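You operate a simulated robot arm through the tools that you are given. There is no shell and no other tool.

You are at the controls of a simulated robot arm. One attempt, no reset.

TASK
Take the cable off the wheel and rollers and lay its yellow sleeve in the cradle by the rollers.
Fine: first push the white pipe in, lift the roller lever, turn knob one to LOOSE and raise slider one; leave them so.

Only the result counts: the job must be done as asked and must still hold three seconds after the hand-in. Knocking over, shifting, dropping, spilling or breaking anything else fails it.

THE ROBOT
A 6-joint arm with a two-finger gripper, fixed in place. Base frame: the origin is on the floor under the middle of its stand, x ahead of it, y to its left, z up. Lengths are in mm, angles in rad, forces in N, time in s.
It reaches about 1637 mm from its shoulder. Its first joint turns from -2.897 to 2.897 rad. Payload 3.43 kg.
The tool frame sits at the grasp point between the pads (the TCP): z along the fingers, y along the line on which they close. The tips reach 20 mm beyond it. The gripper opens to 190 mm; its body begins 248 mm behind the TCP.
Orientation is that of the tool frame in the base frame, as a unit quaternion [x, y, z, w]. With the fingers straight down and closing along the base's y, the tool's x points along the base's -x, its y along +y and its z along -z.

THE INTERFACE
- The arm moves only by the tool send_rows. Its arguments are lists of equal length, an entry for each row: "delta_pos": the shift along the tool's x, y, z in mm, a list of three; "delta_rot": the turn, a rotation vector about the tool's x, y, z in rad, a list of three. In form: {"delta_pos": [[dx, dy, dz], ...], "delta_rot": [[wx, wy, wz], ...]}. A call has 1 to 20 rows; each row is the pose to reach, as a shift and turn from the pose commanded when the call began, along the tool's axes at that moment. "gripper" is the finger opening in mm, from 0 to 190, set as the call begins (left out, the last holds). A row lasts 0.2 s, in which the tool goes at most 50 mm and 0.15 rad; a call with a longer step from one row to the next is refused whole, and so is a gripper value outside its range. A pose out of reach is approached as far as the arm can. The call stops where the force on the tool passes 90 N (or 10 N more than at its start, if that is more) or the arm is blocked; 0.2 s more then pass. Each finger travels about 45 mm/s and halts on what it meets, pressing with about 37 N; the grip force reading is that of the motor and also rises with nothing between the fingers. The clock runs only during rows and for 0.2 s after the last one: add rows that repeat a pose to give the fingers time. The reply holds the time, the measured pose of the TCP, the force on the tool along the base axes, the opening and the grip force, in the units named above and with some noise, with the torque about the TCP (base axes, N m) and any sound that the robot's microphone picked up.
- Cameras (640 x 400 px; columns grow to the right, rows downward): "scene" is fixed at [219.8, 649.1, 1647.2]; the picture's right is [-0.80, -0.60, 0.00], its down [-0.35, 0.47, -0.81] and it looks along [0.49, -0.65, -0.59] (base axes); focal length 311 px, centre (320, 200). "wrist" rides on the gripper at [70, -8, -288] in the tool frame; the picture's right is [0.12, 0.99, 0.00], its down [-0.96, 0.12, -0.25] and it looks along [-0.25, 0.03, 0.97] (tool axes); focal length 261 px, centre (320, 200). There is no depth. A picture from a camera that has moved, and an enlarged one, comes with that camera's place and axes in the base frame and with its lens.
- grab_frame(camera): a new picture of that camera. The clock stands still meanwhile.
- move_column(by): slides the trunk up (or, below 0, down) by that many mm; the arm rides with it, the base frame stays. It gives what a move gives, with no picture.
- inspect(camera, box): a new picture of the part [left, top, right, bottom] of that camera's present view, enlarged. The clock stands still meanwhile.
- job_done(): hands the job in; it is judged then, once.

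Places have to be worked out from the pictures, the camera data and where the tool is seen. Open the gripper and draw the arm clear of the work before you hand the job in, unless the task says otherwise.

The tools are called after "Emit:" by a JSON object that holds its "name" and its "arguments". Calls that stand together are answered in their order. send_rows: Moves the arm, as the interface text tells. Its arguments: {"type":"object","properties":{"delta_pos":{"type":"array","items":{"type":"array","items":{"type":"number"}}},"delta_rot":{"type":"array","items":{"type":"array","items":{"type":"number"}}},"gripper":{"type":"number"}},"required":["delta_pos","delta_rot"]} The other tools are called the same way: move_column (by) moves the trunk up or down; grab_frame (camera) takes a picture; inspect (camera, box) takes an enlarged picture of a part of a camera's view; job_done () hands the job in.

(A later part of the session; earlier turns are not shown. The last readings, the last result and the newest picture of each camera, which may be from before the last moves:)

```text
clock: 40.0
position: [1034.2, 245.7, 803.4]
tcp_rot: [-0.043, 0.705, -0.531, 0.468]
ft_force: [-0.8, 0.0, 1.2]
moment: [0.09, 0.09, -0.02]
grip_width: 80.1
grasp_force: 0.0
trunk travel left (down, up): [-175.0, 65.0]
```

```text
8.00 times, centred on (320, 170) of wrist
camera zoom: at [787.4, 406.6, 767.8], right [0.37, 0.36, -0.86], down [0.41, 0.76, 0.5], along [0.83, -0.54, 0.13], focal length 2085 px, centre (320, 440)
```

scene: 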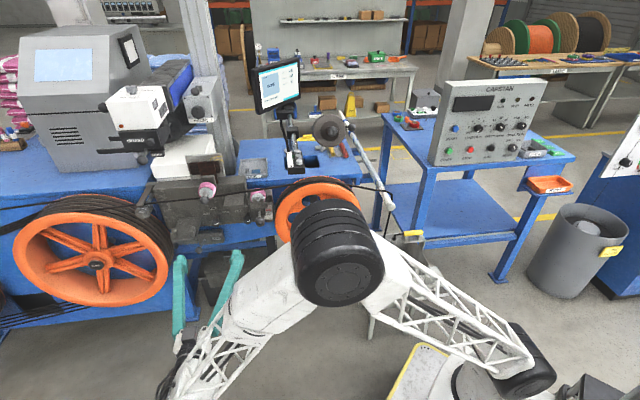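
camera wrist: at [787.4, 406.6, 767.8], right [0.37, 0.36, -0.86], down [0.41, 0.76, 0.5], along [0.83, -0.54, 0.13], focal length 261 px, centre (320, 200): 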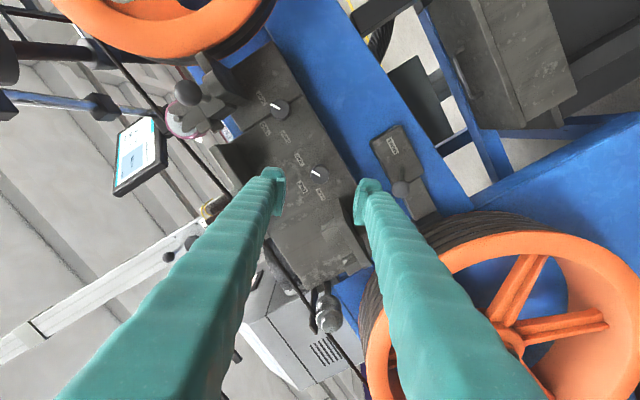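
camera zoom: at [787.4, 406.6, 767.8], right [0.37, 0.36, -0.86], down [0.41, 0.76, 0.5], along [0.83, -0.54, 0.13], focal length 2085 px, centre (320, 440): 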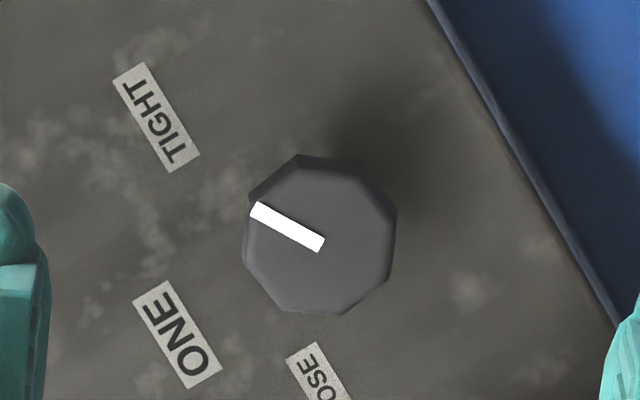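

Alignment is within a few mm. I correct 4 mm and advance so the pads surround the knob (panel face is at f≈-786, so tips stay ~20 mm clear).

Emit:
{"name": "send_rows", "arguments": {"delta_pos": [[-2, 0, 30], [-4, 0, 60], [-4, 0, 90], [-4, 0, 120], [-4, 0, 145], [-4, 0, 165]], "delta_rot": [[0, 0, 0], [0, 0, 0], [0, 0, 0], [0, 0, 0], [0, 0, 0], [0, 0, 0]]}}

Emit:
{"name": "grab_frame", "arguments": {"camera": "wrist"}}

Emit:
{"name": "inspect", "arguments": {"camera": "scene", "box": [170, 190, 250, 240]}}

```text
clock: 41.4
position: [1154.1, 131.3, 807.1]
tcp_rot: [-0.044, 0.705, -0.53, 0.469]
ft_force: [-0.2, 0.5, -0.7]
moment: [-0.04, 0.0, 0.0]
grip_width: 79.9
grasp_force: 0.0
trunk travel left (down, up): [-175.0, 65.0]
```

```text
taken
camera wrist: at [907.5, 293.4, 770.4], right [0.37, 0.36, -0.86], down [0.41, 0.76, 0.5], along [0.83, -0.54, 0.13], focal length 261 px, centre (320, 200)
```

wrist: 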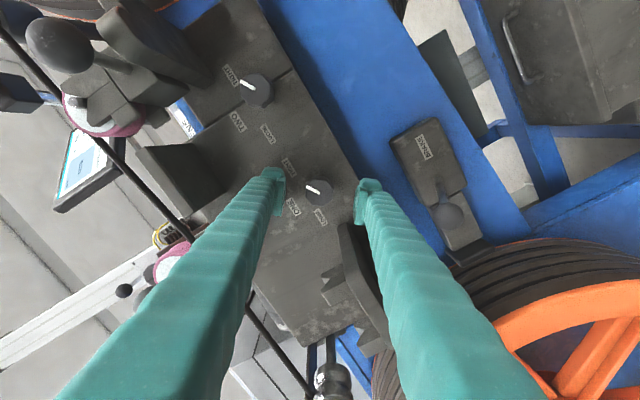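

```text
8.00 times, centred on (210, 215) of scene
camera zoom: at [219.8, 649.1, 1647.2], right [-0.8, -0.6, 0.0], down [-0.35, 0.47, -0.81], along [0.49, -0.65, -0.59], focal length 2485 px, centre (1200, 80)
```

zoom: 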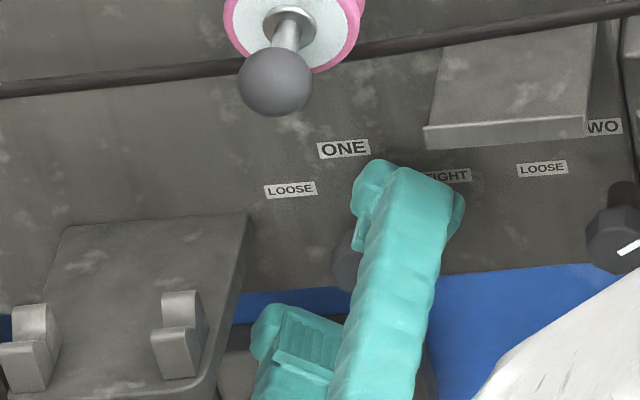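

Knob is between the fingers. I zoom in to check centring before closing.

Emit:
{"name": "inspect", "arguments": {"camera": "wrist", "box": [256, 150, 384, 230]}}

```text
5.00 times, centred on (320, 190) of wrist
camera zoom: at [907.5, 293.4, 770.4], right [0.37, 0.36, -0.86], down [0.41, 0.76, 0.5], along [0.83, -0.54, 0.13], focal length 1303 px, centre (320, 250)
```

zoom: 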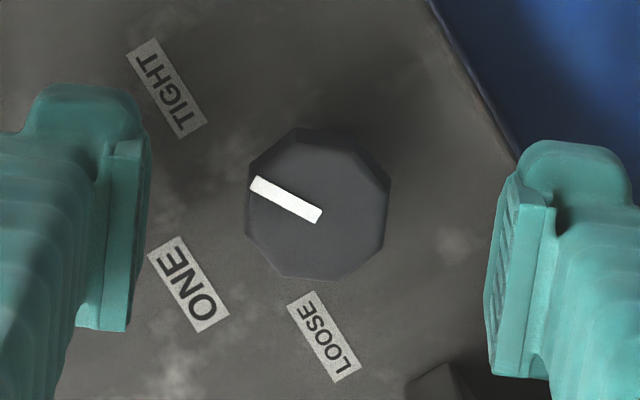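

Centred. I advance 22 mm more and close on the knob.

Emit:
{"name": "send_rows", "arguments": {"delta_pos": [[0, 0, 12], [0, 0, 22]], "delta_rot": [[0, 0, 0], [0, 0, 0]]}}

Emit:
{"name": "send_rows", "arguments": {"delta_pos": [[0, 0, 0], [0, 0, 0], [0, 0, 0], [0, 0, 0], [0, 0, 0]], "delta_rot": [[0, 0, 0], [0, 0, 0], [0, 0, 0], [0, 0, 0], [0, 0, 0]], "gripper": 0}}

```text
clock: 42.0
position: [1168.9, 114.6, 807.9]
tcp_rot: [-0.043, 0.706, -0.529, 0.469]
ft_force: [-0.2, 0.1, 0.8]
moment: [0.01, -0.02, 0.02]
grip_width: 79.9
grasp_force: 0.1
trunk travel left (down, up): [-175.0, 65.0]
```

```text
clock: 43.2
position: [1169.7, 115.1, 807.0]
tcp_rot: [-0.043, 0.705, -0.53, 0.469]
ft_force: [-0.4, -0.7, 1.1]
moment: [-0.05, 0.01, 0.02]
grip_width: 31.4
grasp_force: 44.6
trunk travel left (down, up): [-175.0, 65.0]
```

Gripped at 31.4 mm with no side load. I turn counter-clockwise 60° first.

Emit:
{"name": "send_rows", "arguments": {"delta_pos": [[0, 0, 0], [0, 0, 0], [0, 0, 0], [0, 0, 0], [0, 0, 0], [0, 0, 0], [0, 0, 0], [0, 0, 0]], "delta_rot": [[0, 0, -0.13], [0, 0, -0.26], [0, 0, -0.39], [0, 0, -0.52], [0, 0, -0.65], [0, 0, -0.78], [0, 0, -0.91], [0, 0, -1.05]]}}

Emit:
{"name": "inspect", "arguments": {"camera": "wrist", "box": [256, 150, 384, 230]}}

```text
clock: 45.0
position: [1170.5, 115.4, 804.2]
tcp_rot: [0.393, -0.589, 0.693, -0.138]
ft_force: [15.5, 7.4, -28.3]
moment: [0.13, 0.0, 0.26]
grip_width: 31.6
grasp_force: 44.8
trunk travel left (down, up): [-175.0, 65.0]
```

```text
5.00 times, centred on (320, 190) of wrist
camera zoom: at [922.6, 276.5, 839.3], right [-0.35, -0.34, -0.87], down [0.42, 0.77, -0.47], along [0.84, -0.53, -0.12], focal length 1303 px, centre (320, 250)
```

zoom: 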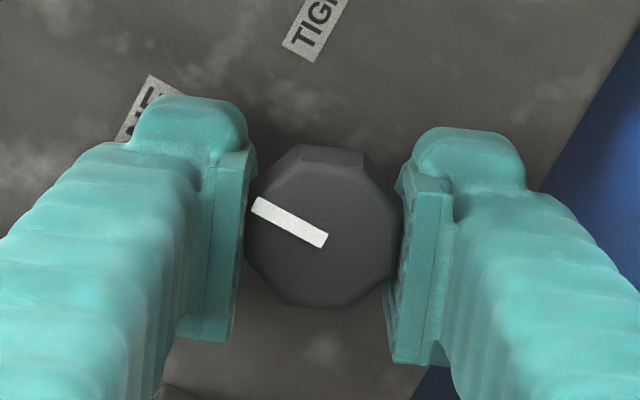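

The knob follows. I release, rotate the jaws back 45° and regrip for the remaining turn.

Emit:
{"name": "send_rows", "arguments": {"delta_pos": [[0, 0, 0], [0, 0, 0], [0, 0, 0], [0, 0, 0]], "delta_rot": [[0, 0, 0], [0, 0, 0], [0, 0, 0], [0, 0, 0]], "gripper": 70}}

Emit:
{"name": "send_rows", "arguments": {"delta_pos": [[0, 0, 0], [0, 0, 0], [0, 0, 0], [0, 0, 0], [0, 0, 0], [0, 0, 0]], "delta_rot": [[0, 0, 0.13], [0, 0, 0.26], [0, 0, 0.39], [0, 0, 0.52], [0, 0, 0.65], [0, 0, 0.785]]}}

Emit:
{"name": "inspect", "arguments": {"camera": "wrist", "box": [256, 150, 384, 230]}}

```text
clock: 46.0
position: [1170.3, 115.0, 808.7]
tcp_rot: [0.391, -0.588, 0.694, -0.139]
ft_force: [0.9, -0.8, -0.2]
moment: [0.03, 0.01, -0.01]
grip_width: 69.5
grasp_force: 0.0
trunk travel left (down, up): [-175.0, 65.0]
```

```text
clock: 47.4
position: [1169.3, 114.2, 807.7]
tcp_rot: [-0.135, 0.693, -0.587, 0.395]
ft_force: [0.5, 0.4, 0.1]
moment: [0.01, 0.02, 0.01]
grip_width: 70.1
grasp_force: 0.1
trunk travel left (down, up): [-175.0, 65.0]
```

```text
5.00 times, centred on (320, 190) of wrist
camera zoom: at [917.6, 271.2, 788.3], right [0.2, 0.19, -0.96], down [0.48, 0.83, 0.27], along [0.85, -0.52, 0.07], focal length 1303 px, centre (320, 250)
```

zoom: 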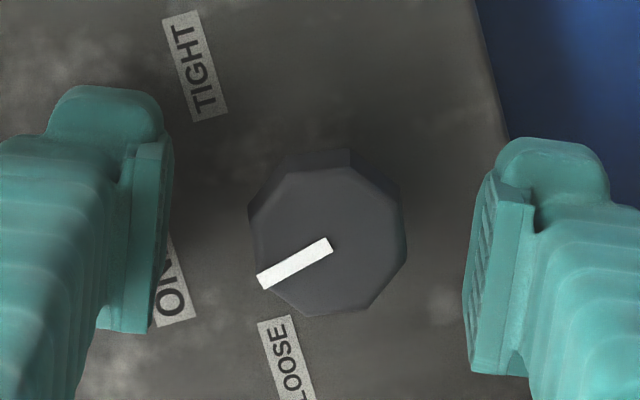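

The pointer is now near the top (about 14° past vertical toward LOOSE); LOOSE lies at about −60°. I regrip and turn the remaining ~46°.

Emit:
{"name": "send_rows", "arguments": {"delta_pos": [[0, 0, 0], [0, 0, 0], [0, 0, 0], [0, 0, 0], [0, 0, 0]], "delta_rot": [[0, 0, 0], [0, 0, 0], [0, 0, 0], [0, 0, 0], [0, 0, 0]], "gripper": 0}}

Emit:
{"name": "inspect", "arguments": {"camera": "wrist", "box": [256, 150, 384, 230]}}

```text
clock: 48.6
position: [1169.2, 114.1, 805.1]
tcp_rot: [-0.136, 0.694, -0.587, 0.395]
ft_force: [6.0, 0.7, -10.0]
moment: [-0.02, -0.04, 0.05]
grip_width: 31.6
grasp_force: 44.7
trunk travel left (down, up): [-175.0, 65.0]
```

```text
5.00 times, centred on (320, 190) of wrist
camera zoom: at [917.8, 271.4, 787.5], right [0.19, 0.19, -0.96], down [0.48, 0.83, 0.27], along [0.85, -0.52, 0.07], focal length 1303 px, centre (320, 250)
```

zoom: 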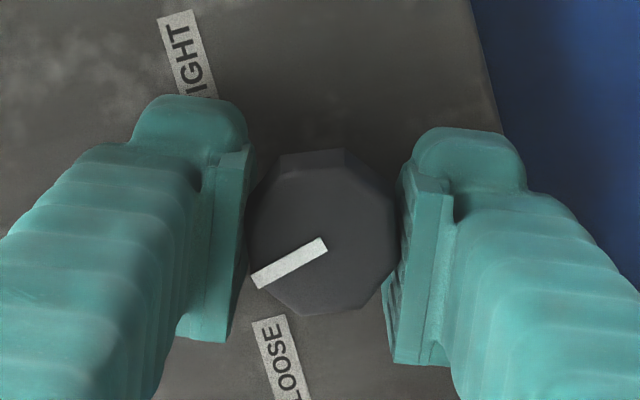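

Gripped again. I turn another 0.85 rad counter-clockwise and look.

Emit:
{"name": "send_rows", "arguments": {"delta_pos": [[0, 0, 0], [0, 0, 0], [0, 0, 0], [0, 0, 0], [0, 0, 0], [0, 0, 0], [0, 0, 0]], "delta_rot": [[0, 0, -0.12], [0, 0, -0.24], [0, 0, -0.36], [0, 0, -0.48], [0, 0, -0.6], [0, 0, -0.73], [0, 0, -0.85]]}}

Emit:
{"name": "inspect", "arguments": {"camera": "wrist", "box": [256, 150, 384, 230]}}

```text
clock: 50.2
position: [1169.1, 114.9, 803.3]
tcp_rot: [0.41, -0.577, 0.697, -0.115]
ft_force: [-6.7, 0.1, -30.3]
moment: [0.4, -0.49, -0.11]
grip_width: 31.5
grasp_force: 45.5
trunk travel left (down, up): [-175.0, 65.0]
```

```text
5.00 times, centred on (320, 190) of wrist
camera zoom: at [924.0, 277.5, 843.4], right [-0.39, -0.38, -0.84], down [0.4, 0.75, -0.53], along [0.83, -0.54, -0.14], focal length 1303 px, centre (320, 250)
```

zoom: 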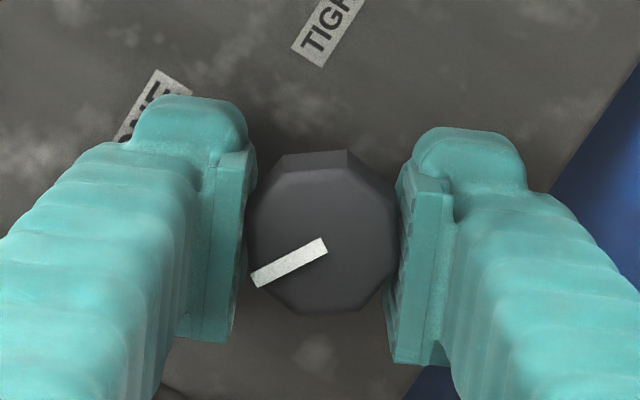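

The pointer is on LOOSE (−60°) and torque has risen to ~0.6 N·m, so the stop is reached. I release and retreat to check.

Emit:
{"name": "send_rows", "arguments": {"delta_pos": [[0, 0, 0], [0, 0, 0], [0, 0, 0], [0, 0, 0]], "delta_rot": [[0, 0, 0], [0, 0, 0], [0, 0, 0], [0, 0, 0]], "gripper": 75}}

Emit:
{"name": "send_rows", "arguments": {"delta_pos": [[0, 0, -30], [0, 0, -70], [0, 0, -110], [0, 0, -150], [0, 0, -190]], "delta_rot": [[0, 0, 0], [0, 0, 0], [0, 0, 0], [0, 0, 0], [0, 0, 0]]}}

Emit:
{"name": "grab_frame", "arguments": {"camera": "wrist"}}

Emit:
{"name": "inspect", "arguments": {"camera": "wrist", "box": [256, 140, 384, 220]}}

Emit:
{"name": "inspect", "arguments": {"camera": "scene", "box": [170, 170, 266, 230]}}

```text
clock: 51.2
position: [1170.0, 114.7, 806.4]
tcp_rot: [0.41, -0.575, 0.698, -0.118]
ft_force: [0.3, 0.7, 0.4]
moment: [0.03, 0.03, 0.0]
grip_width: 74.8
grasp_force: 0.0
trunk travel left (down, up): [-175.0, 65.0]
```

```text
clock: 52.4
position: [1034.6, 250.1, 807.4]
tcp_rot: [0.409, -0.576, 0.698, -0.118]
ft_force: [-0.2, 0.2, 0.1]
moment: [-0.02, 0.01, 0.05]
grip_width: 75.3
grasp_force: 0.1
trunk travel left (down, up): [-175.0, 65.0]
```

```text
taken
camera wrist: at [787.9, 412.3, 846.7], right [-0.38, -0.38, -0.84], down [0.4, 0.75, -0.52], along [0.83, -0.54, -0.13], focal length 261 px, centre (320, 200)
```

wrist: 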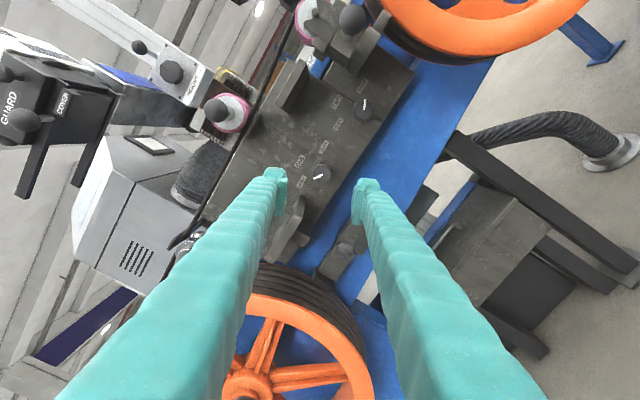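

```text
5.00 times, centred on (320, 180) of wrist
camera zoom: at [787.9, 412.3, 846.7], right [-0.38, -0.38, -0.84], down [0.4, 0.75, -0.52], along [0.83, -0.54, -0.13], focal length 1303 px, centre (320, 300)
```

zoom: 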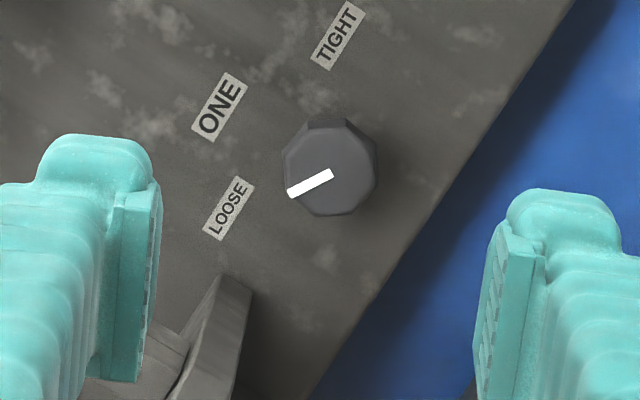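

```text
6.67 times, centred on (218, 200) of scene
camera zoom: at [219.8, 649.1, 1647.2], right [-0.8, -0.6, 0.0], down [-0.35, 0.47, -0.81], along [0.49, -0.65, -0.59], focal length 2071 px, centre (1000, 200)
```

zoom: 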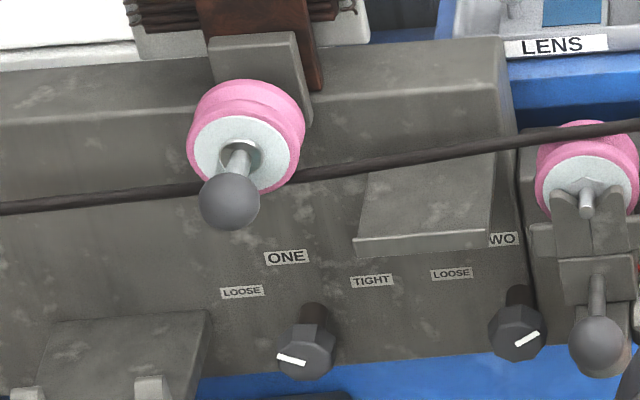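

Knob one is on LOOSE. Next slider one: its ball is at about a=901, f=-655, z=987. I move in front of it with the jaws vertical (one finger below, one above).

Emit:
{"name": "send_rows", "arguments": {"delta_pos": [[17, -32, 0], [34, -63, 0], [51, -95, 0], [68, -127, 0], [85, -158, 0]], "delta_rot": [[0, 0, 0.09], [0, 0, 0.18], [0, 0, 0.27], [0, 0, 0.36], [0, 0, 0.449]]}}

Emit:
{"name": "grab_frame", "arguments": {"camera": "wrist"}}

Emit:
{"name": "inspect", "arguments": {"camera": "wrist", "box": [256, 140, 384, 220]}}

```text
clock: 53.6
position: [1028.8, 245.4, 984.0]
tcp_rot: [0.27, -0.653, 0.654, -0.269]
ft_force: [0.9, 0.0, -1.0]
moment: [-0.14, -0.12, -0.09]
grip_width: 74.9
grasp_force: 0.0
trunk travel left (down, up): [-175.0, 65.0]
```

```text
taken
camera wrist: at [776.2, 399.8, 994.0], right [-0.09, -0.09, -0.99], down [0.51, 0.85, -0.12], along [0.86, -0.51, -0.03], focal length 261 px, centre (320, 200)
```

wrist: 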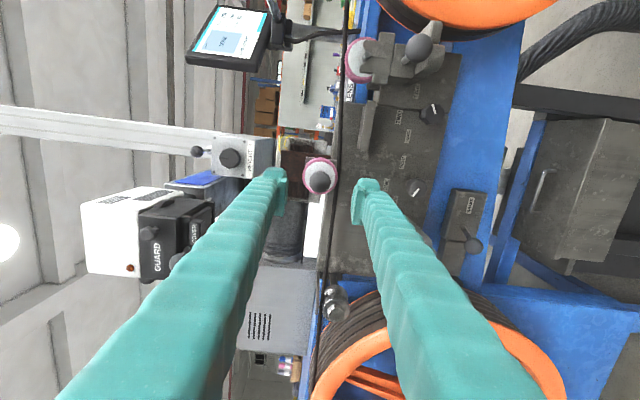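

```text
5.00 times, centred on (320, 180) of wrist
camera zoom: at [776.2, 399.8, 994.0], right [-0.09, -0.09, -0.99], down [0.51, 0.85, -0.12], along [0.86, -0.51, -0.03], focal length 1303 px, centre (320, 300)
```

zoom: 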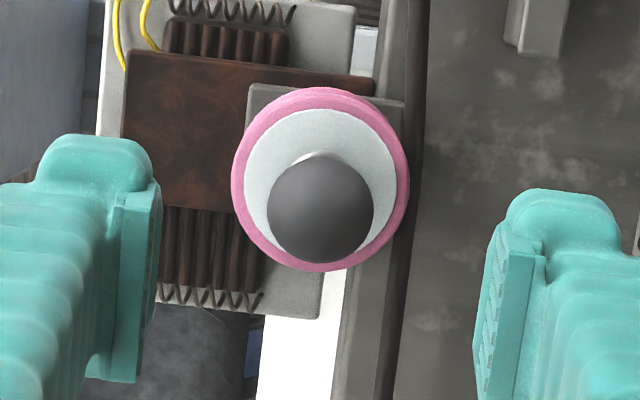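

Ball is exactly on the tool axis. I advance ~100 mm to put the ball between the pads and close.

Emit:
{"name": "send_rows", "arguments": {"delta_pos": [[0, 0, 30], [0, 0, 60], [0, 0, 85], [0, 0, 100]], "delta_rot": [[0, 0, 0], [0, 0, 0], [0, 0, 0], [0, 0, 0]]}}

Emit:
{"name": "send_rows", "arguments": {"delta_pos": [[0, 0, 0], [0, 0, 0], [0, 0, 0], [0, 0, 0], [0, 0, 0]], "delta_rot": [[0, 0, 0], [0, 0, 0], [0, 0, 0], [0, 0, 0], [0, 0, 0]], "gripper": 0}}

Emit:
{"name": "inspect", "arguments": {"camera": "wrist", "box": [256, 140, 384, 220]}}

```text
clock: 54.6
position: [1101.3, 173.2, 985.7]
tcp_rot: [0.271, -0.652, 0.654, -0.27]
ft_force: [-1.3, 0.0, -0.4]
moment: [-0.02, 0.01, 0.01]
grip_width: 75.3
grasp_force: 0.1
trunk travel left (down, up): [-175.0, 65.0]
```

```text
clock: 55.8
position: [1099.3, 175.3, 984.8]
tcp_rot: [0.272, -0.653, 0.654, -0.269]
ft_force: [1.0, 0.0, -1.9]
moment: [-0.03, -0.01, 0.02]
grip_width: 27.5
grasp_force: 44.8
trunk travel left (down, up): [-175.0, 65.0]
```

```text
5.00 times, centred on (320, 180) of wrist
camera zoom: at [846.9, 328.3, 994.1], right [-0.09, -0.09, -0.99], down [0.51, 0.85, -0.12], along [0.86, -0.51, -0.03], focal length 1303 px, centre (320, 300)
```

zoom: 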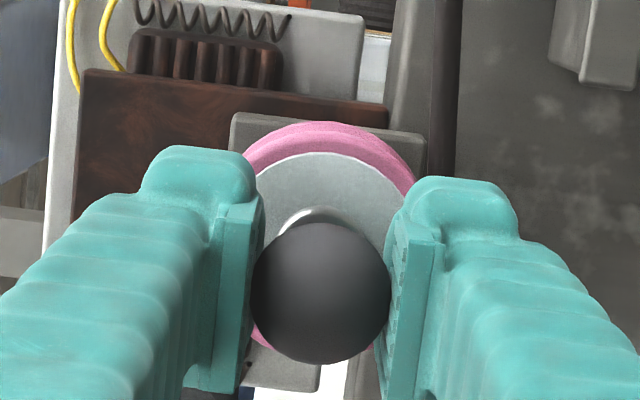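

Gripped (27.5 mm). I raise straight up in small steps.

Emit:
{"name": "send_rows", "arguments": {"delta_pos": [[0, -8, 0], [0, -16, 0], [0, -24, 0], [0, -32, 0]], "delta_rot": [[0, 0, 0], [0, 0, 0], [0, 0, 0], [0, 0, 0]]}}

Emit:
{"name": "inspect", "arguments": {"camera": "scene", "box": [170, 150, 266, 210]}}

```text
clock: 56.8
position: [1100.3, 173.2, 1019.8]
tcp_rot: [0.271, -0.652, 0.655, -0.269]
ft_force: [-0.8, -4.8, -3.3]
moment: [0.02, -0.06, 0.13]
grip_width: 27.6
grasp_force: 45.1
trunk travel left (down, up): [-175.0, 65.0]
```

```text
6.67 times, centred on (218, 180) of scene
camera zoom: at [219.8, 649.1, 1647.2], right [-0.8, -0.6, 0.0], down [-0.35, 0.47, -0.81], along [0.49, -0.65, -0.59], focal length 2071 px, centre (1000, 333)
```

zoom: 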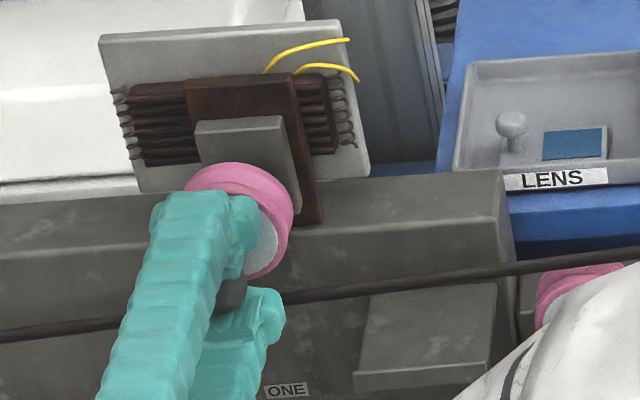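

The roller rises freely off the cable. I continue upward.

Emit:
{"name": "send_rows", "arguments": {"delta_pos": [[0, -8, 0], [0, -16, 0], [0, -24, 0], [0, -32, 0], [0, -40, 0]], "delta_rot": [[0, 0, 0], [0, 0, 0], [0, 0, 0], [0, 0, 0], [0, 0, 0]]}}

Emit:
{"name": "inspect", "arguments": {"camera": "scene", "box": [170, 140, 266, 200]}}

```text
clock: 57.7
position: [1100.8, 173.0, 1030.2]
tcp_rot: [-0.276, 0.657, -0.651, 0.262]
ft_force: [6.1, -0.7, -26.8]
moment: [0.06, -0.11, 0.9]
grip_width: 27.4
grasp_force: 45.4
trunk travel left (down, up): [-175.0, 65.0]
stopped in row 4: the force on the tool passed its limit at 100 N (the readings are from after the stop); the commanded pose is now the measured one
```

```text
6.67 times, centred on (218, 170) of scene
camera zoom: at [219.8, 649.1, 1647.2], right [-0.8, -0.6, 0.0], down [-0.35, 0.47, -0.81], along [0.49, -0.65, -0.59], focal length 2071 px, centre (1000, 400)
```

zoom: 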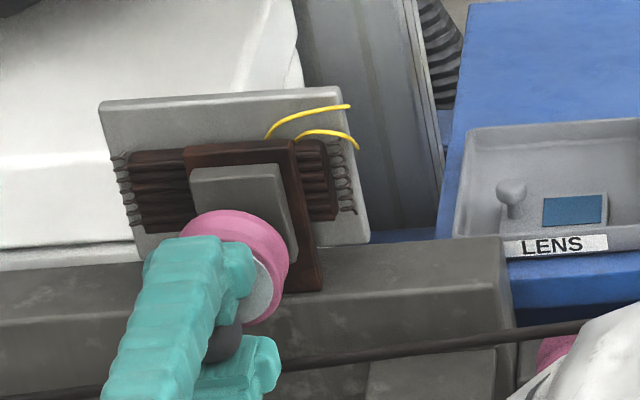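

Top stop reached about 45 mm up. I open the fingers and watch whether it stays up.

Emit:
{"name": "send_rows", "arguments": {"delta_pos": [[0, 0, 0], [0, 0, 0], [0, 0, 0], [0, 0, 0], [0, 0, 0]], "delta_rot": [[0, 0, 0], [0, 0, 0], [0, 0, 0], [0, 0, 0], [0, 0, 0]], "gripper": 75}}

Emit:
{"name": "send_rows", "arguments": {"delta_pos": [[0, 0, -30], [0, 0, -65], [0, 0, -100], [0, 0, -140]], "delta_rot": [[0, 0, 0], [0, 0, 0], [0, 0, 0], [0, 0, 0]]}}

Emit:
{"name": "grab_frame", "arguments": {"camera": "wrist"}}

Emit:
{"name": "inspect", "arguments": {"camera": "scene", "box": [130, 140, 290, 240]}}

```text
clock: 58.9
position: [1098.8, 173.0, 1034.2]
tcp_rot: [-0.274, 0.656, -0.652, 0.264]
ft_force: [0.7, -0.3, 0.1]
moment: [0.0, 0.01, 0.0]
grip_width: 75.0
grasp_force: 0.0
trunk travel left (down, up): [-175.0, 65.0]
```

```text
clock: 59.9
position: [999.1, 270.9, 1039.9]
tcp_rot: [-0.274, 0.656, -0.652, 0.263]
ft_force: [0.4, -0.5, 0.4]
moment: [-0.05, -0.01, 0.0]
grip_width: 74.9
grasp_force: 0.0
trunk travel left (down, up): [-175.0, 65.0]
```

```text
taken
camera wrist: at [747.6, 427.1, 1052.0], right [-0.1, -0.08, -0.99], down [0.51, 0.85, -0.12], along [0.86, -0.52, -0.04], focal length 261 px, centre (320, 200)
```

wrist: 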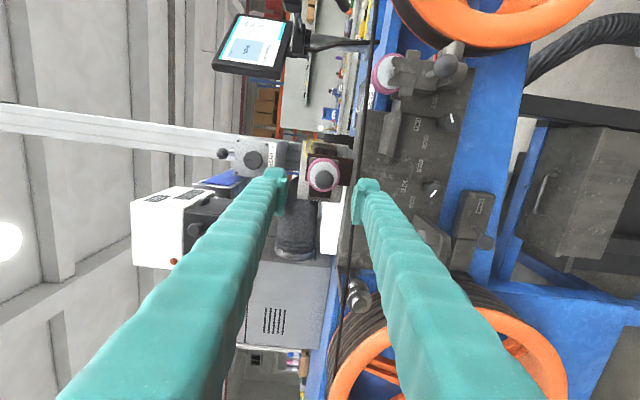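

```text
4.00 times, centred on (210, 190) of scene
camera zoom: at [219.8, 649.1, 1647.2], right [-0.8, -0.6, 0.0], down [-0.35, 0.47, -0.81], along [0.49, -0.65, -0.59], focal length 1242 px, centre (760, 240)
```

zoom: 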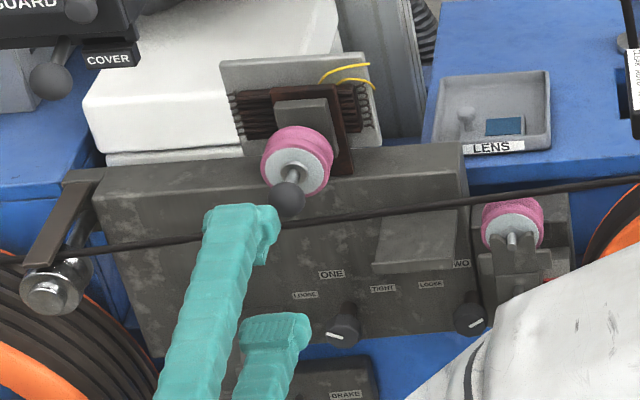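

Slider one stays up. Now I look at the whole scene and the cable path to plan taking it off.

Emit:
{"name": "grab_frame", "arguments": {"camera": "scene"}}

Emit:
{"name": "inspect", "arguments": {"camera": "scene", "box": [240, 160, 400, 260]}}

Emit:
{"name": "inspect", "arguments": {"camera": "scene", "box": [340, 170, 468, 250]}}

Emit:
{"name": "inspect", "arguments": {"camera": "scene", "box": [110, 170, 206, 230]}}

Emit:
{"name": "inspect", "arguments": {"camera": "scene", "box": [230, 170, 294, 210]}}

```text
taken
```

scene: 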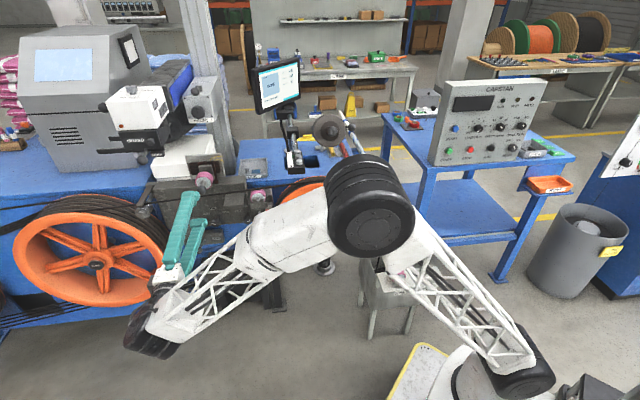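

```text
4.00 times, centred on (320, 210) of scene
camera zoom: at [219.8, 649.1, 1647.2], right [-0.8, -0.6, 0.0], down [-0.35, 0.47, -0.81], along [0.49, -0.65, -0.59], focal length 1242 px, centre (320, 160)
```

zoom: 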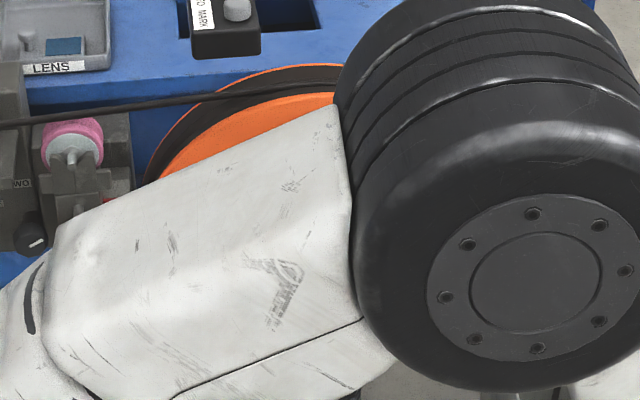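

```text
5.00 times, centred on (404, 210) of scene
camera zoom: at [219.8, 649.1, 1647.2], right [-0.8, -0.6, 0.0], down [-0.35, 0.47, -0.81], along [0.49, -0.65, -0.59], focal length 1553 px, centre (-100, 150)
```

zoom: 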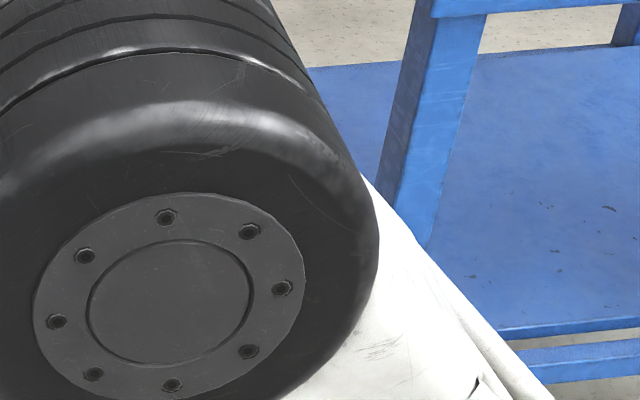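

```text
6.67 times, centred on (158, 200) of scene
camera zoom: at [219.8, 649.1, 1647.2], right [-0.8, -0.6, 0.0], down [-0.35, 0.47, -0.81], along [0.49, -0.65, -0.59], focal length 2071 px, centre (1400, 200)
```

zoom: 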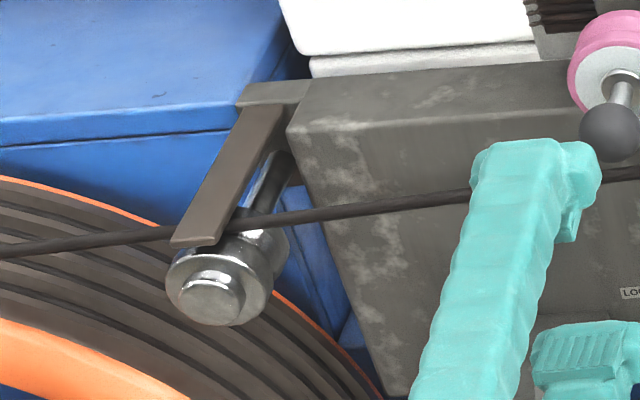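

```text
10.00 times, centred on (262, 190) of scene
camera zoom: at [219.8, 649.1, 1647.2], right [-0.8, -0.6, 0.0], down [-0.35, 0.47, -0.81], along [0.49, -0.65, -0.59], focal length 3106 px, centre (900, 300)
```

zoom: 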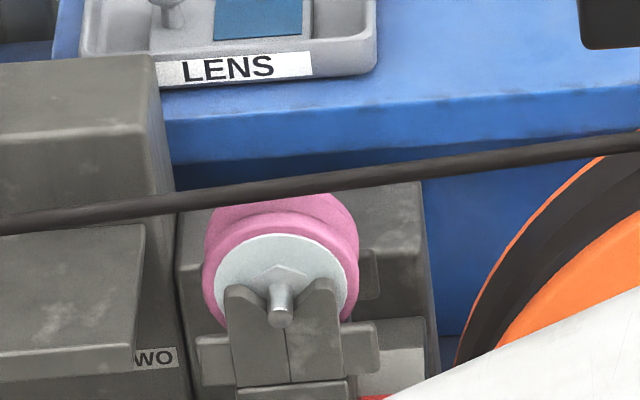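

The cable now runs straight from the guide over roller two to the wheel. I zoom the wrist camera on it for triangulation.

Emit:
{"name": "inspect", "arguments": {"camera": "wrist", "box": [330, 0, 490, 100]}}

Emit:
{"name": "inspect", "arguments": {"camera": "wrist", "box": [280, 120, 440, 220]}}

Emit:
{"name": "inspect", "arguments": {"camera": "wrist", "box": [290, 220, 418, 300]}}

```text
4.00 times, centred on (410, 50) of wrist
camera zoom: at [747.6, 427.1, 1052.0], right [-0.1, -0.08, -0.99], down [0.51, 0.85, -0.12], along [0.86, -0.52, -0.04], focal length 1043 px, centre (-40, 800)
```

zoom: 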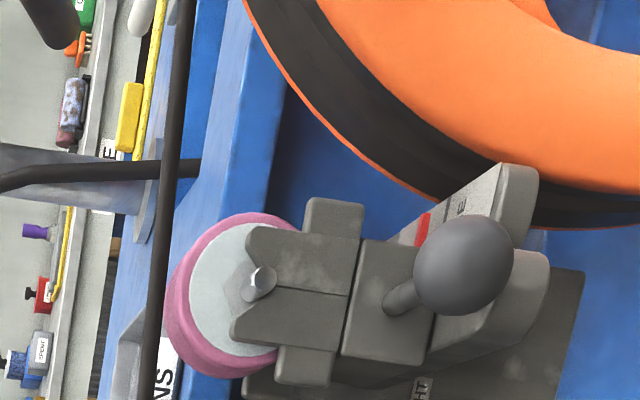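

```text
4.00 times, centred on (360, 170) of wrist
camera zoom: at [747.6, 427.1, 1052.0], right [-0.1, -0.08, -0.99], down [0.51, 0.85, -0.12], along [0.86, -0.52, -0.04], focal length 1043 px, centre (160, 320)
```

zoom: 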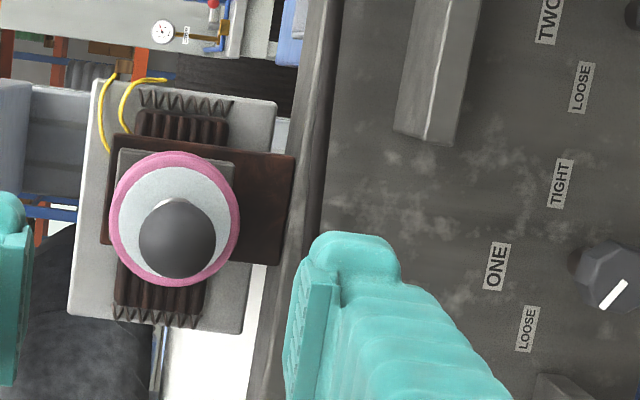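

```text
5.00 times, centred on (354, 260) of wrist
camera zoom: at [747.6, 427.1, 1052.0], right [-0.1, -0.08, -0.99], down [0.51, 0.85, -0.12], along [0.86, -0.52, -0.04], focal length 1303 px, centre (150, -100)
```

zoom: 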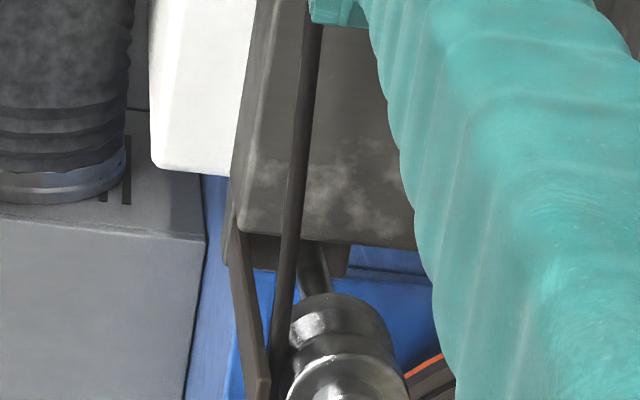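

Everything requested first is done. For the cable: first I'll free it from the pipe side, then pull it forward off wheel and rollers. I retreat and tilt the tool 45° down with the jaws closing across the cable direction.

Emit:
{"name": "send_rows", "arguments": {"delta_pos": [[0, -17, -12], [0, -33, -24], [0, -50, -36], [0, -67, -48], [0, -83, -60], [0, -100, -72]], "delta_rot": [[-0.131, 0, 0], [-0.262, 0, 0], [-0.393, 0, 0], [-0.524, 0, 0], [-0.654, 0, 0], [-0.785, 0, 0]]}}

Emit:
{"name": "grab_frame", "arguments": {"camera": "scene"}}

```text
clock: 61.3
position: [952.0, 322.3, 1137.4]
tcp_rot: [-0.355, 0.856, -0.351, 0.138]
ft_force: [0.0, 1.1, -0.4]
moment: [-0.11, -0.05, -0.07]
grip_width: 75.0
grasp_force: 0.1
trunk travel left (down, up): [-175.0, 65.0]
```

```text
taken
```

scene: 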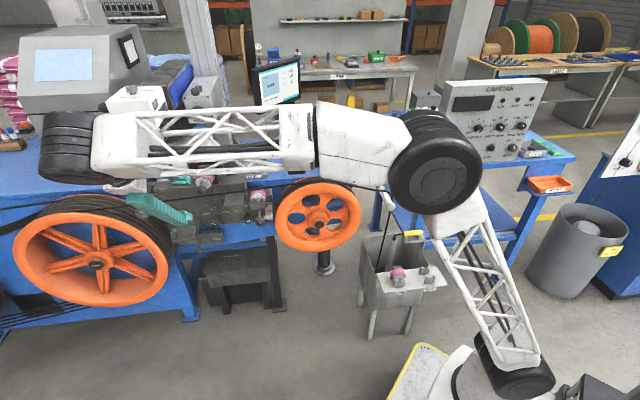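

Clear of everything. I move right along the machine front to the pipe end of the cable.

Emit:
{"name": "send_rows", "arguments": {"delta_pos": [[46, 0, 0], [92, 0, 0], [138, 0, 0], [184, 0, 0], [230, 0, 0], [276, 0, 0], [322, 0, 0], [368, 0, 0], [414, 0, 0], [460, 0, 0], [506, 0, 0], [552, 0, 0], [598, 0, 0], [640, 0, 0]], "delta_rot": [[0, 0, 0], [0, 0, 0], [0, 0, 0], [0, 0, 0], [0, 0, 0], [0, 0, 0], [0, 0, 0], [0, 0, 0], [0, 0, 0], [0, 0, 0], [0, 0, 0], [0, 0, 0], [0, 0, 0], [0, 0, 0]]}}

Emit:
{"name": "grab_frame", "arguments": {"camera": "wrist"}}

Emit:
{"name": "grab_frame", "arguments": {"camera": "scene"}}

```text
clock: 64.3
position: [497.0, -125.9, 1144.8]
tcp_rot: [-0.354, 0.856, -0.351, 0.138]
ft_force: [0.2, -0.3, 0.4]
moment: [-0.09, 0.09, -0.18]
grip_width: 74.9
grasp_force: 0.0
trunk travel left (down, up): [-175.0, 65.0]
```

```text
taken
camera wrist: at [311.8, -34.4, 1357.6], right [-0.59, 0.41, -0.69], down [0.5, 0.86, 0.08], along [0.63, -0.3, -0.72], focal length 261 px, centre (320, 200)
```

wrist: 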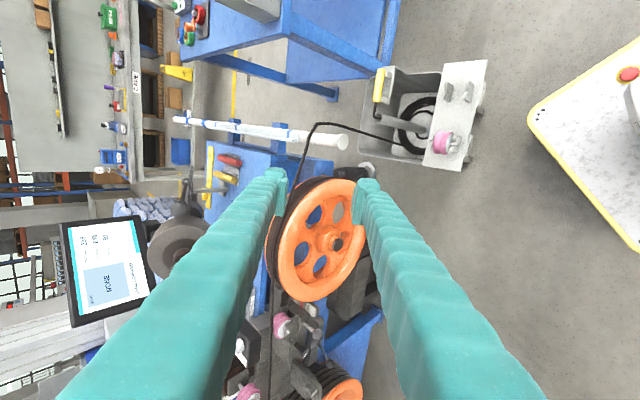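

```text
taken
```

scene: 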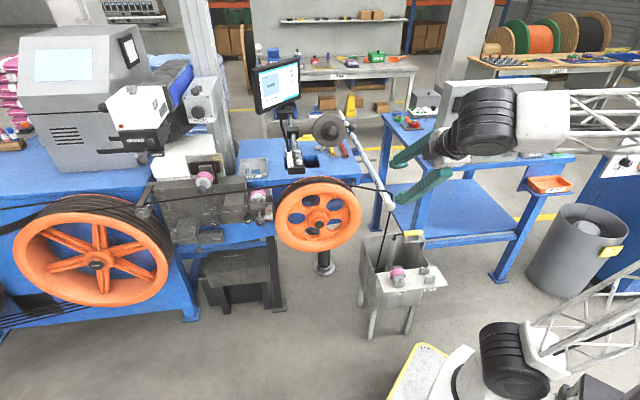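

Good viewpoint. I zoom in on the cable at the wheel, the pipe end, and the bin with sleeve.

Emit:
{"name": "inspect", "arguments": {"camera": "wrist", "box": [240, 90, 400, 190]}}

Emit:
{"name": "inspect", "arguments": {"camera": "wrist", "box": [360, 50, 500, 180]}}

Emit:
{"name": "inspect", "arguments": {"camera": "wrist", "box": [220, 160, 380, 260]}}

Emit:
{"name": "inspect", "arguments": {"camera": "scene", "box": [340, 170, 468, 250]}}

Emit:
{"name": "inspect", "arguments": {"camera": "scene", "box": [240, 160, 400, 260]}}

```text
4.00 times, centred on (320, 140) of wrist
camera zoom: at [311.8, -34.4, 1357.6], right [-0.59, 0.41, -0.69], down [0.5, 0.86, 0.08], along [0.63, -0.3, -0.72], focal length 1043 px, centre (320, 440)
```

zoom: 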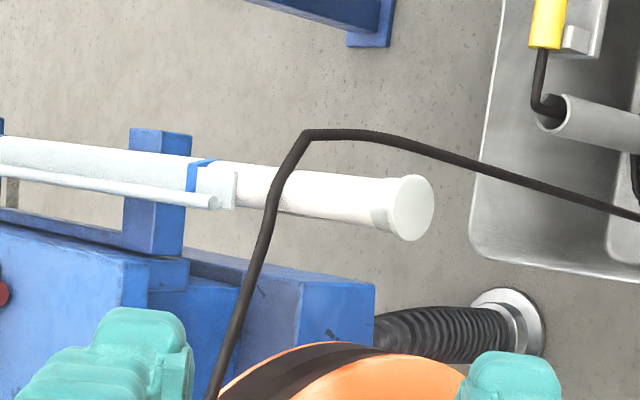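

```text
3.08 times, centred on (430, 115) of wrist
camera zoom: at [311.8, -34.4, 1357.6], right [-0.59, 0.41, -0.69], down [0.5, 0.86, 0.08], along [0.63, -0.3, -0.72], focal length 802 px, centre (-18, 462)
```

zoom: 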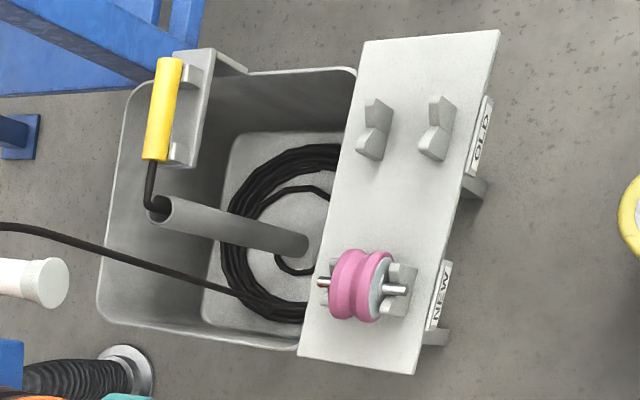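

```text
4.00 times, centred on (300, 210) of wrist
camera zoom: at [311.8, -34.4, 1357.6], right [-0.59, 0.41, -0.69], down [0.5, 0.86, 0.08], along [0.63, -0.3, -0.72], focal length 1043 px, centre (400, 160)
```

zoom: 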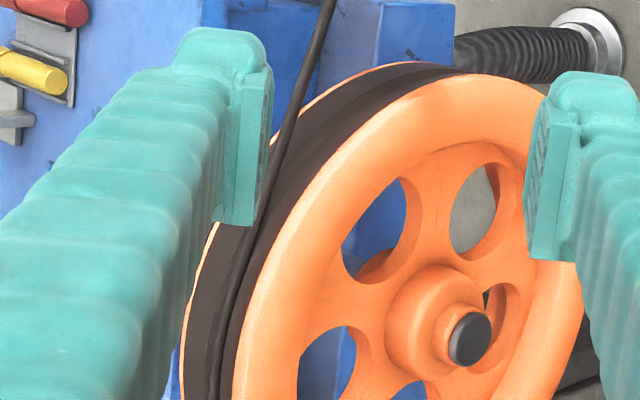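

```text
5.00 times, centred on (404, 210) of scene
camera zoom: at [219.8, 649.1, 1647.2], right [-0.8, -0.6, 0.0], down [-0.35, 0.47, -0.81], along [0.49, -0.65, -0.59], focal length 1553 px, centre (-100, 150)
```

zoom: 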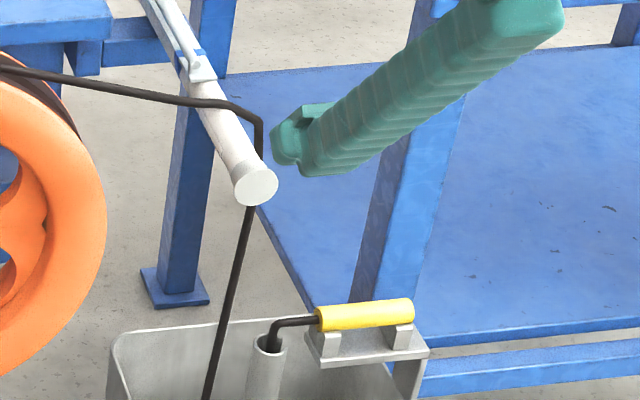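

```text
4.00 times, centred on (320, 210) of scene
camera zoom: at [219.8, 649.1, 1647.2], right [-0.8, -0.6, 0.0], down [-0.35, 0.47, -0.81], along [0.49, -0.65, -0.59], focal length 1242 px, centre (320, 160)
```

zoom: 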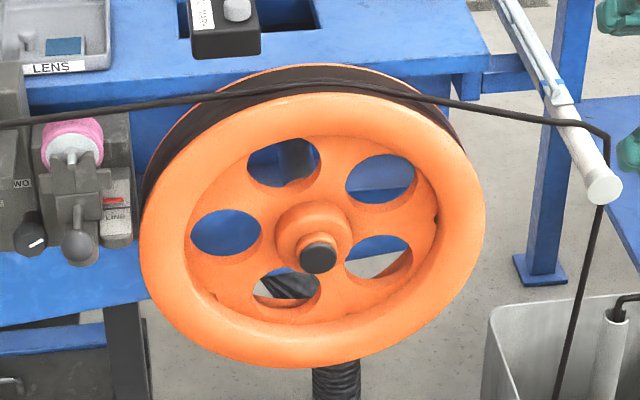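

The cap is now at f≈-616 and the cable crosses the pipe at f≈-707, z≈922, bending down at a≈167. I approach the cable span at a≈260 between wheel and pipe, stopping short to check.

Emit:
{"name": "send_rows", "arguments": {"delta_pos": [[0, -9, 46], [0, -18, 92], [0, -27, 138], [0, -36, 184], [0, -45, 230], [0, -45, 260]], "delta_rot": [[0, 0, 0], [0, 0, 0], [0, 0, 0], [0, 0, 0], [0, 0, 0], [0, 0, 0]]}}

Emit:
{"name": "grab_frame", "arguments": {"camera": "wrist"}}

Emit:
{"name": "inspect", "arguments": {"camera": "scene", "box": [300, 130, 460, 230]}}

```text
clock: 65.7
position: [645.4, -282.2, 991.4]
tcp_rot: [-0.355, 0.855, -0.352, 0.139]
ft_force: [1.2, 0.4, 0.7]
moment: [0.02, -0.06, 0.08]
grip_width: 74.9
grasp_force: 0.2
trunk travel left (down, up): [-175.0, 65.0]
```

```text
taken
camera wrist: at [459.1, -189.9, 1204.3], right [-0.59, 0.41, -0.69], down [0.5, 0.86, 0.09], along [0.63, -0.3, -0.71], focal length 261 px, centre (320, 200)
```

wrist: 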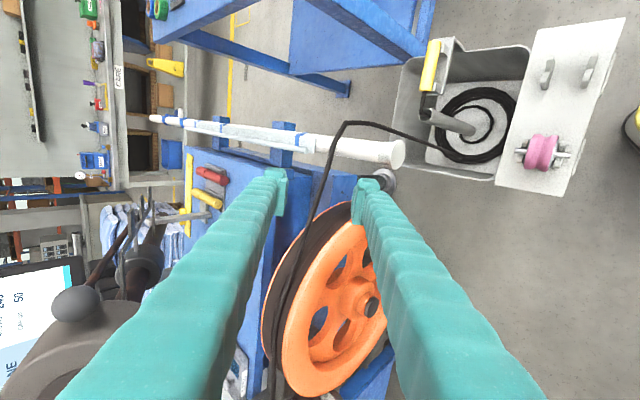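

```text
4.00 times, centred on (380, 180) of scene
camera zoom: at [219.8, 649.1, 1647.2], right [-0.8, -0.6, 0.0], down [-0.35, 0.47, -0.81], along [0.49, -0.65, -0.59], focal length 1242 px, centre (80, 280)
```

zoom: 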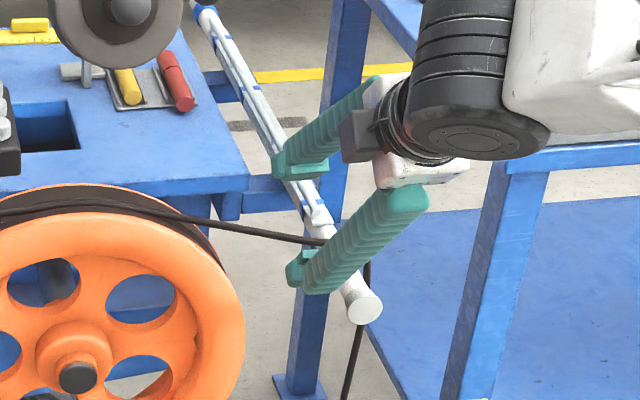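

Cable is centred between the fingers. I advance the remaining 74 mm.

Emit:
{"name": "send_rows", "arguments": {"delta_pos": [[0, 0, 20], [0, 0, 40], [0, 0, 60], [0, 0, 74]], "delta_rot": [[0, 0, 0], [0, 0, 0], [0, 0, 0], [0, 0, 0]]}}

Emit:
{"name": "inspect", "arguments": {"camera": "wrist", "box": [240, 120, 400, 220]}}

Emit:
{"name": "inspect", "arguments": {"camera": "scene", "box": [320, 150, 448, 230]}}

```text
clock: 66.7
position: [681.6, -319.6, 937.8]
tcp_rot: [-0.354, 0.855, -0.352, 0.139]
ft_force: [0.2, -0.5, 0.0]
moment: [0.0, -0.03, 0.02]
grip_width: 75.1
grasp_force: 0.0
trunk travel left (down, up): [-175.0, 65.0]
```

```text
4.00 times, centred on (320, 170) of wrist
camera zoom: at [496.0, -226.8, 1151.5], right [-0.59, 0.41, -0.69], down [0.5, 0.86, 0.08], along [0.63, -0.3, -0.72], focal length 1043 px, centre (320, 320)
```

zoom: 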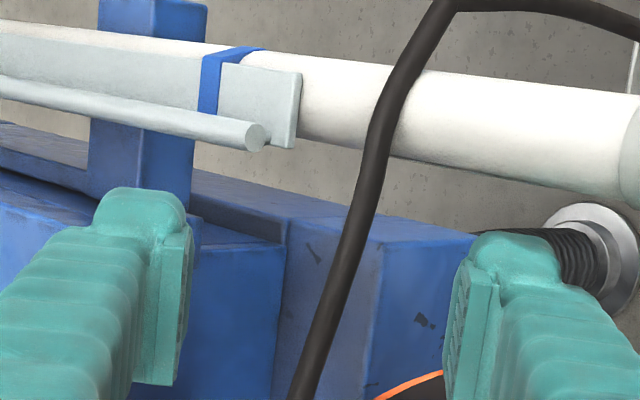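

```text
5.00 times, centred on (384, 190) of scene
camera zoom: at [219.8, 649.1, 1647.2], right [-0.8, -0.6, 0.0], down [-0.35, 0.47, -0.81], along [0.49, -0.65, -0.59], focal length 1553 px, centre (0, 250)
```

zoom: 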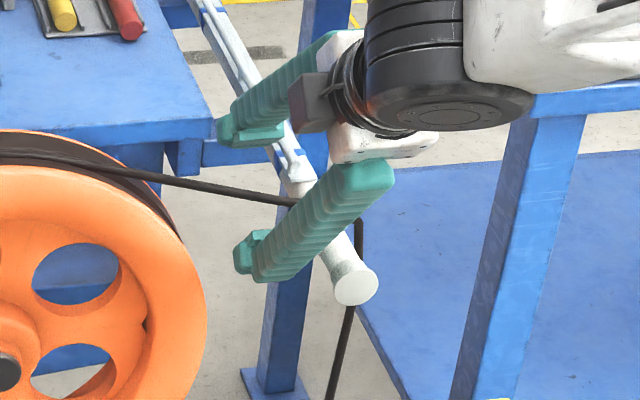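

The cable passes between the pads near the TCP. I close on it.

Emit:
{"name": "send_rows", "arguments": {"delta_pos": [[0, 2, 0], [0, 4, 0], [0, 4, 0], [0, 4, 0], [0, 4, 0], [0, 4, 0]], "delta_rot": [[0, 0, 0], [0, 0, 0], [0, 0, 0], [0, 0, 0], [0, 0, 0], [0, 0, 0]], "gripper": 0}}

Emit:
{"name": "inspect", "arguments": {"camera": "wrist", "box": [240, 120, 400, 220]}}

```text
clock: 68.1
position: [679.0, -316.5, 935.2]
tcp_rot: [-0.354, 0.856, -0.351, 0.139]
ft_force: [-0.5, -1.1, 0.8]
moment: [-0.02, -0.03, 0.02]
grip_width: 0.1
grasp_force: 34.4
trunk travel left (down, up): [-175.0, 65.0]
```

```text
4.00 times, centred on (320, 170) of wrist
camera zoom: at [494.4, -224.3, 1148.3], right [-0.59, 0.41, -0.69], down [0.5, 0.86, 0.08], along [0.63, -0.3, -0.72], focal length 1043 px, centre (320, 320)
```

zoom: 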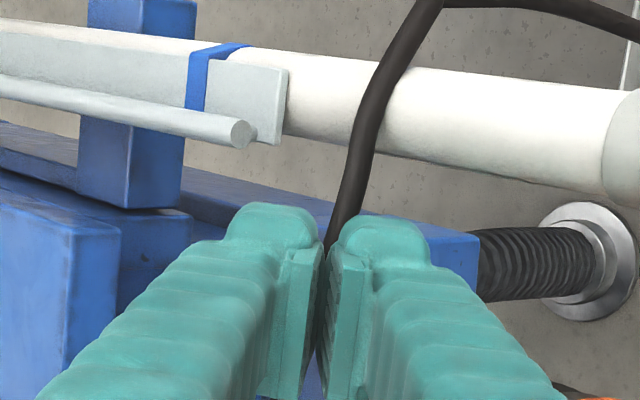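

The fingers closed to 0.1 mm with the cable between them in the picture. I raise gently to see whether the cable follows.

Emit:
{"name": "send_rows", "arguments": {"delta_pos": [[0, -5, -5], [0, -10, -10], [0, -15, -15], [0, -20, -20]], "delta_rot": [[0, 0, 0], [0, 0, 0], [0, 0, 0], [0, 0, 0]]}}

Emit:
{"name": "inspect", "arguments": {"camera": "wrist", "box": [240, 120, 400, 220]}}

Emit:
{"name": "inspect", "arguments": {"camera": "scene", "box": [320, 150, 448, 230]}}

```text
clock: 69.1
position: [681.7, -316.3, 964.5]
tcp_rot: [-0.354, 0.856, -0.351, 0.139]
ft_force: [0.1, -0.4, -1.2]
moment: [-0.02, 0.0, -0.07]
grip_width: 0.3
grasp_force: 34.3
trunk travel left (down, up): [-175.0, 65.0]
```

```text
4.00 times, centred on (320, 170) of wrist
camera zoom: at [495.1, -224.2, 1176.6], right [-0.59, 0.41, -0.69], down [0.5, 0.86, 0.08], along [0.63, -0.3, -0.72], focal length 1043 px, centre (320, 320)
```

zoom: 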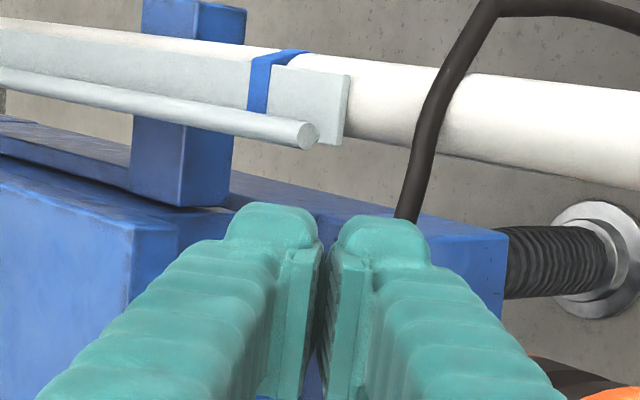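

```text
5.00 times, centred on (384, 190) of scene
camera zoom: at [219.8, 649.1, 1647.2], right [-0.8, -0.6, 0.0], down [-0.35, 0.47, -0.81], along [0.49, -0.65, -0.59], focal length 1553 px, centre (0, 250)
```

zoom: 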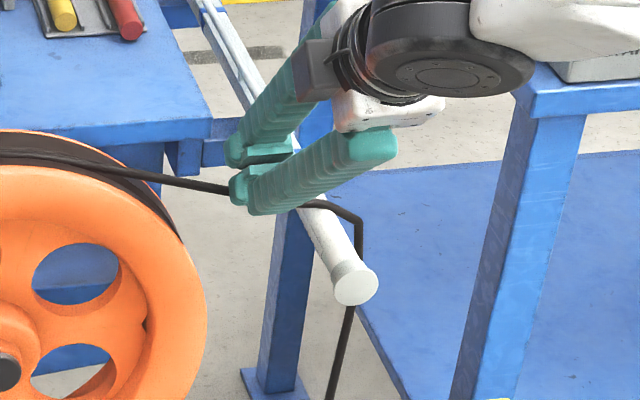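

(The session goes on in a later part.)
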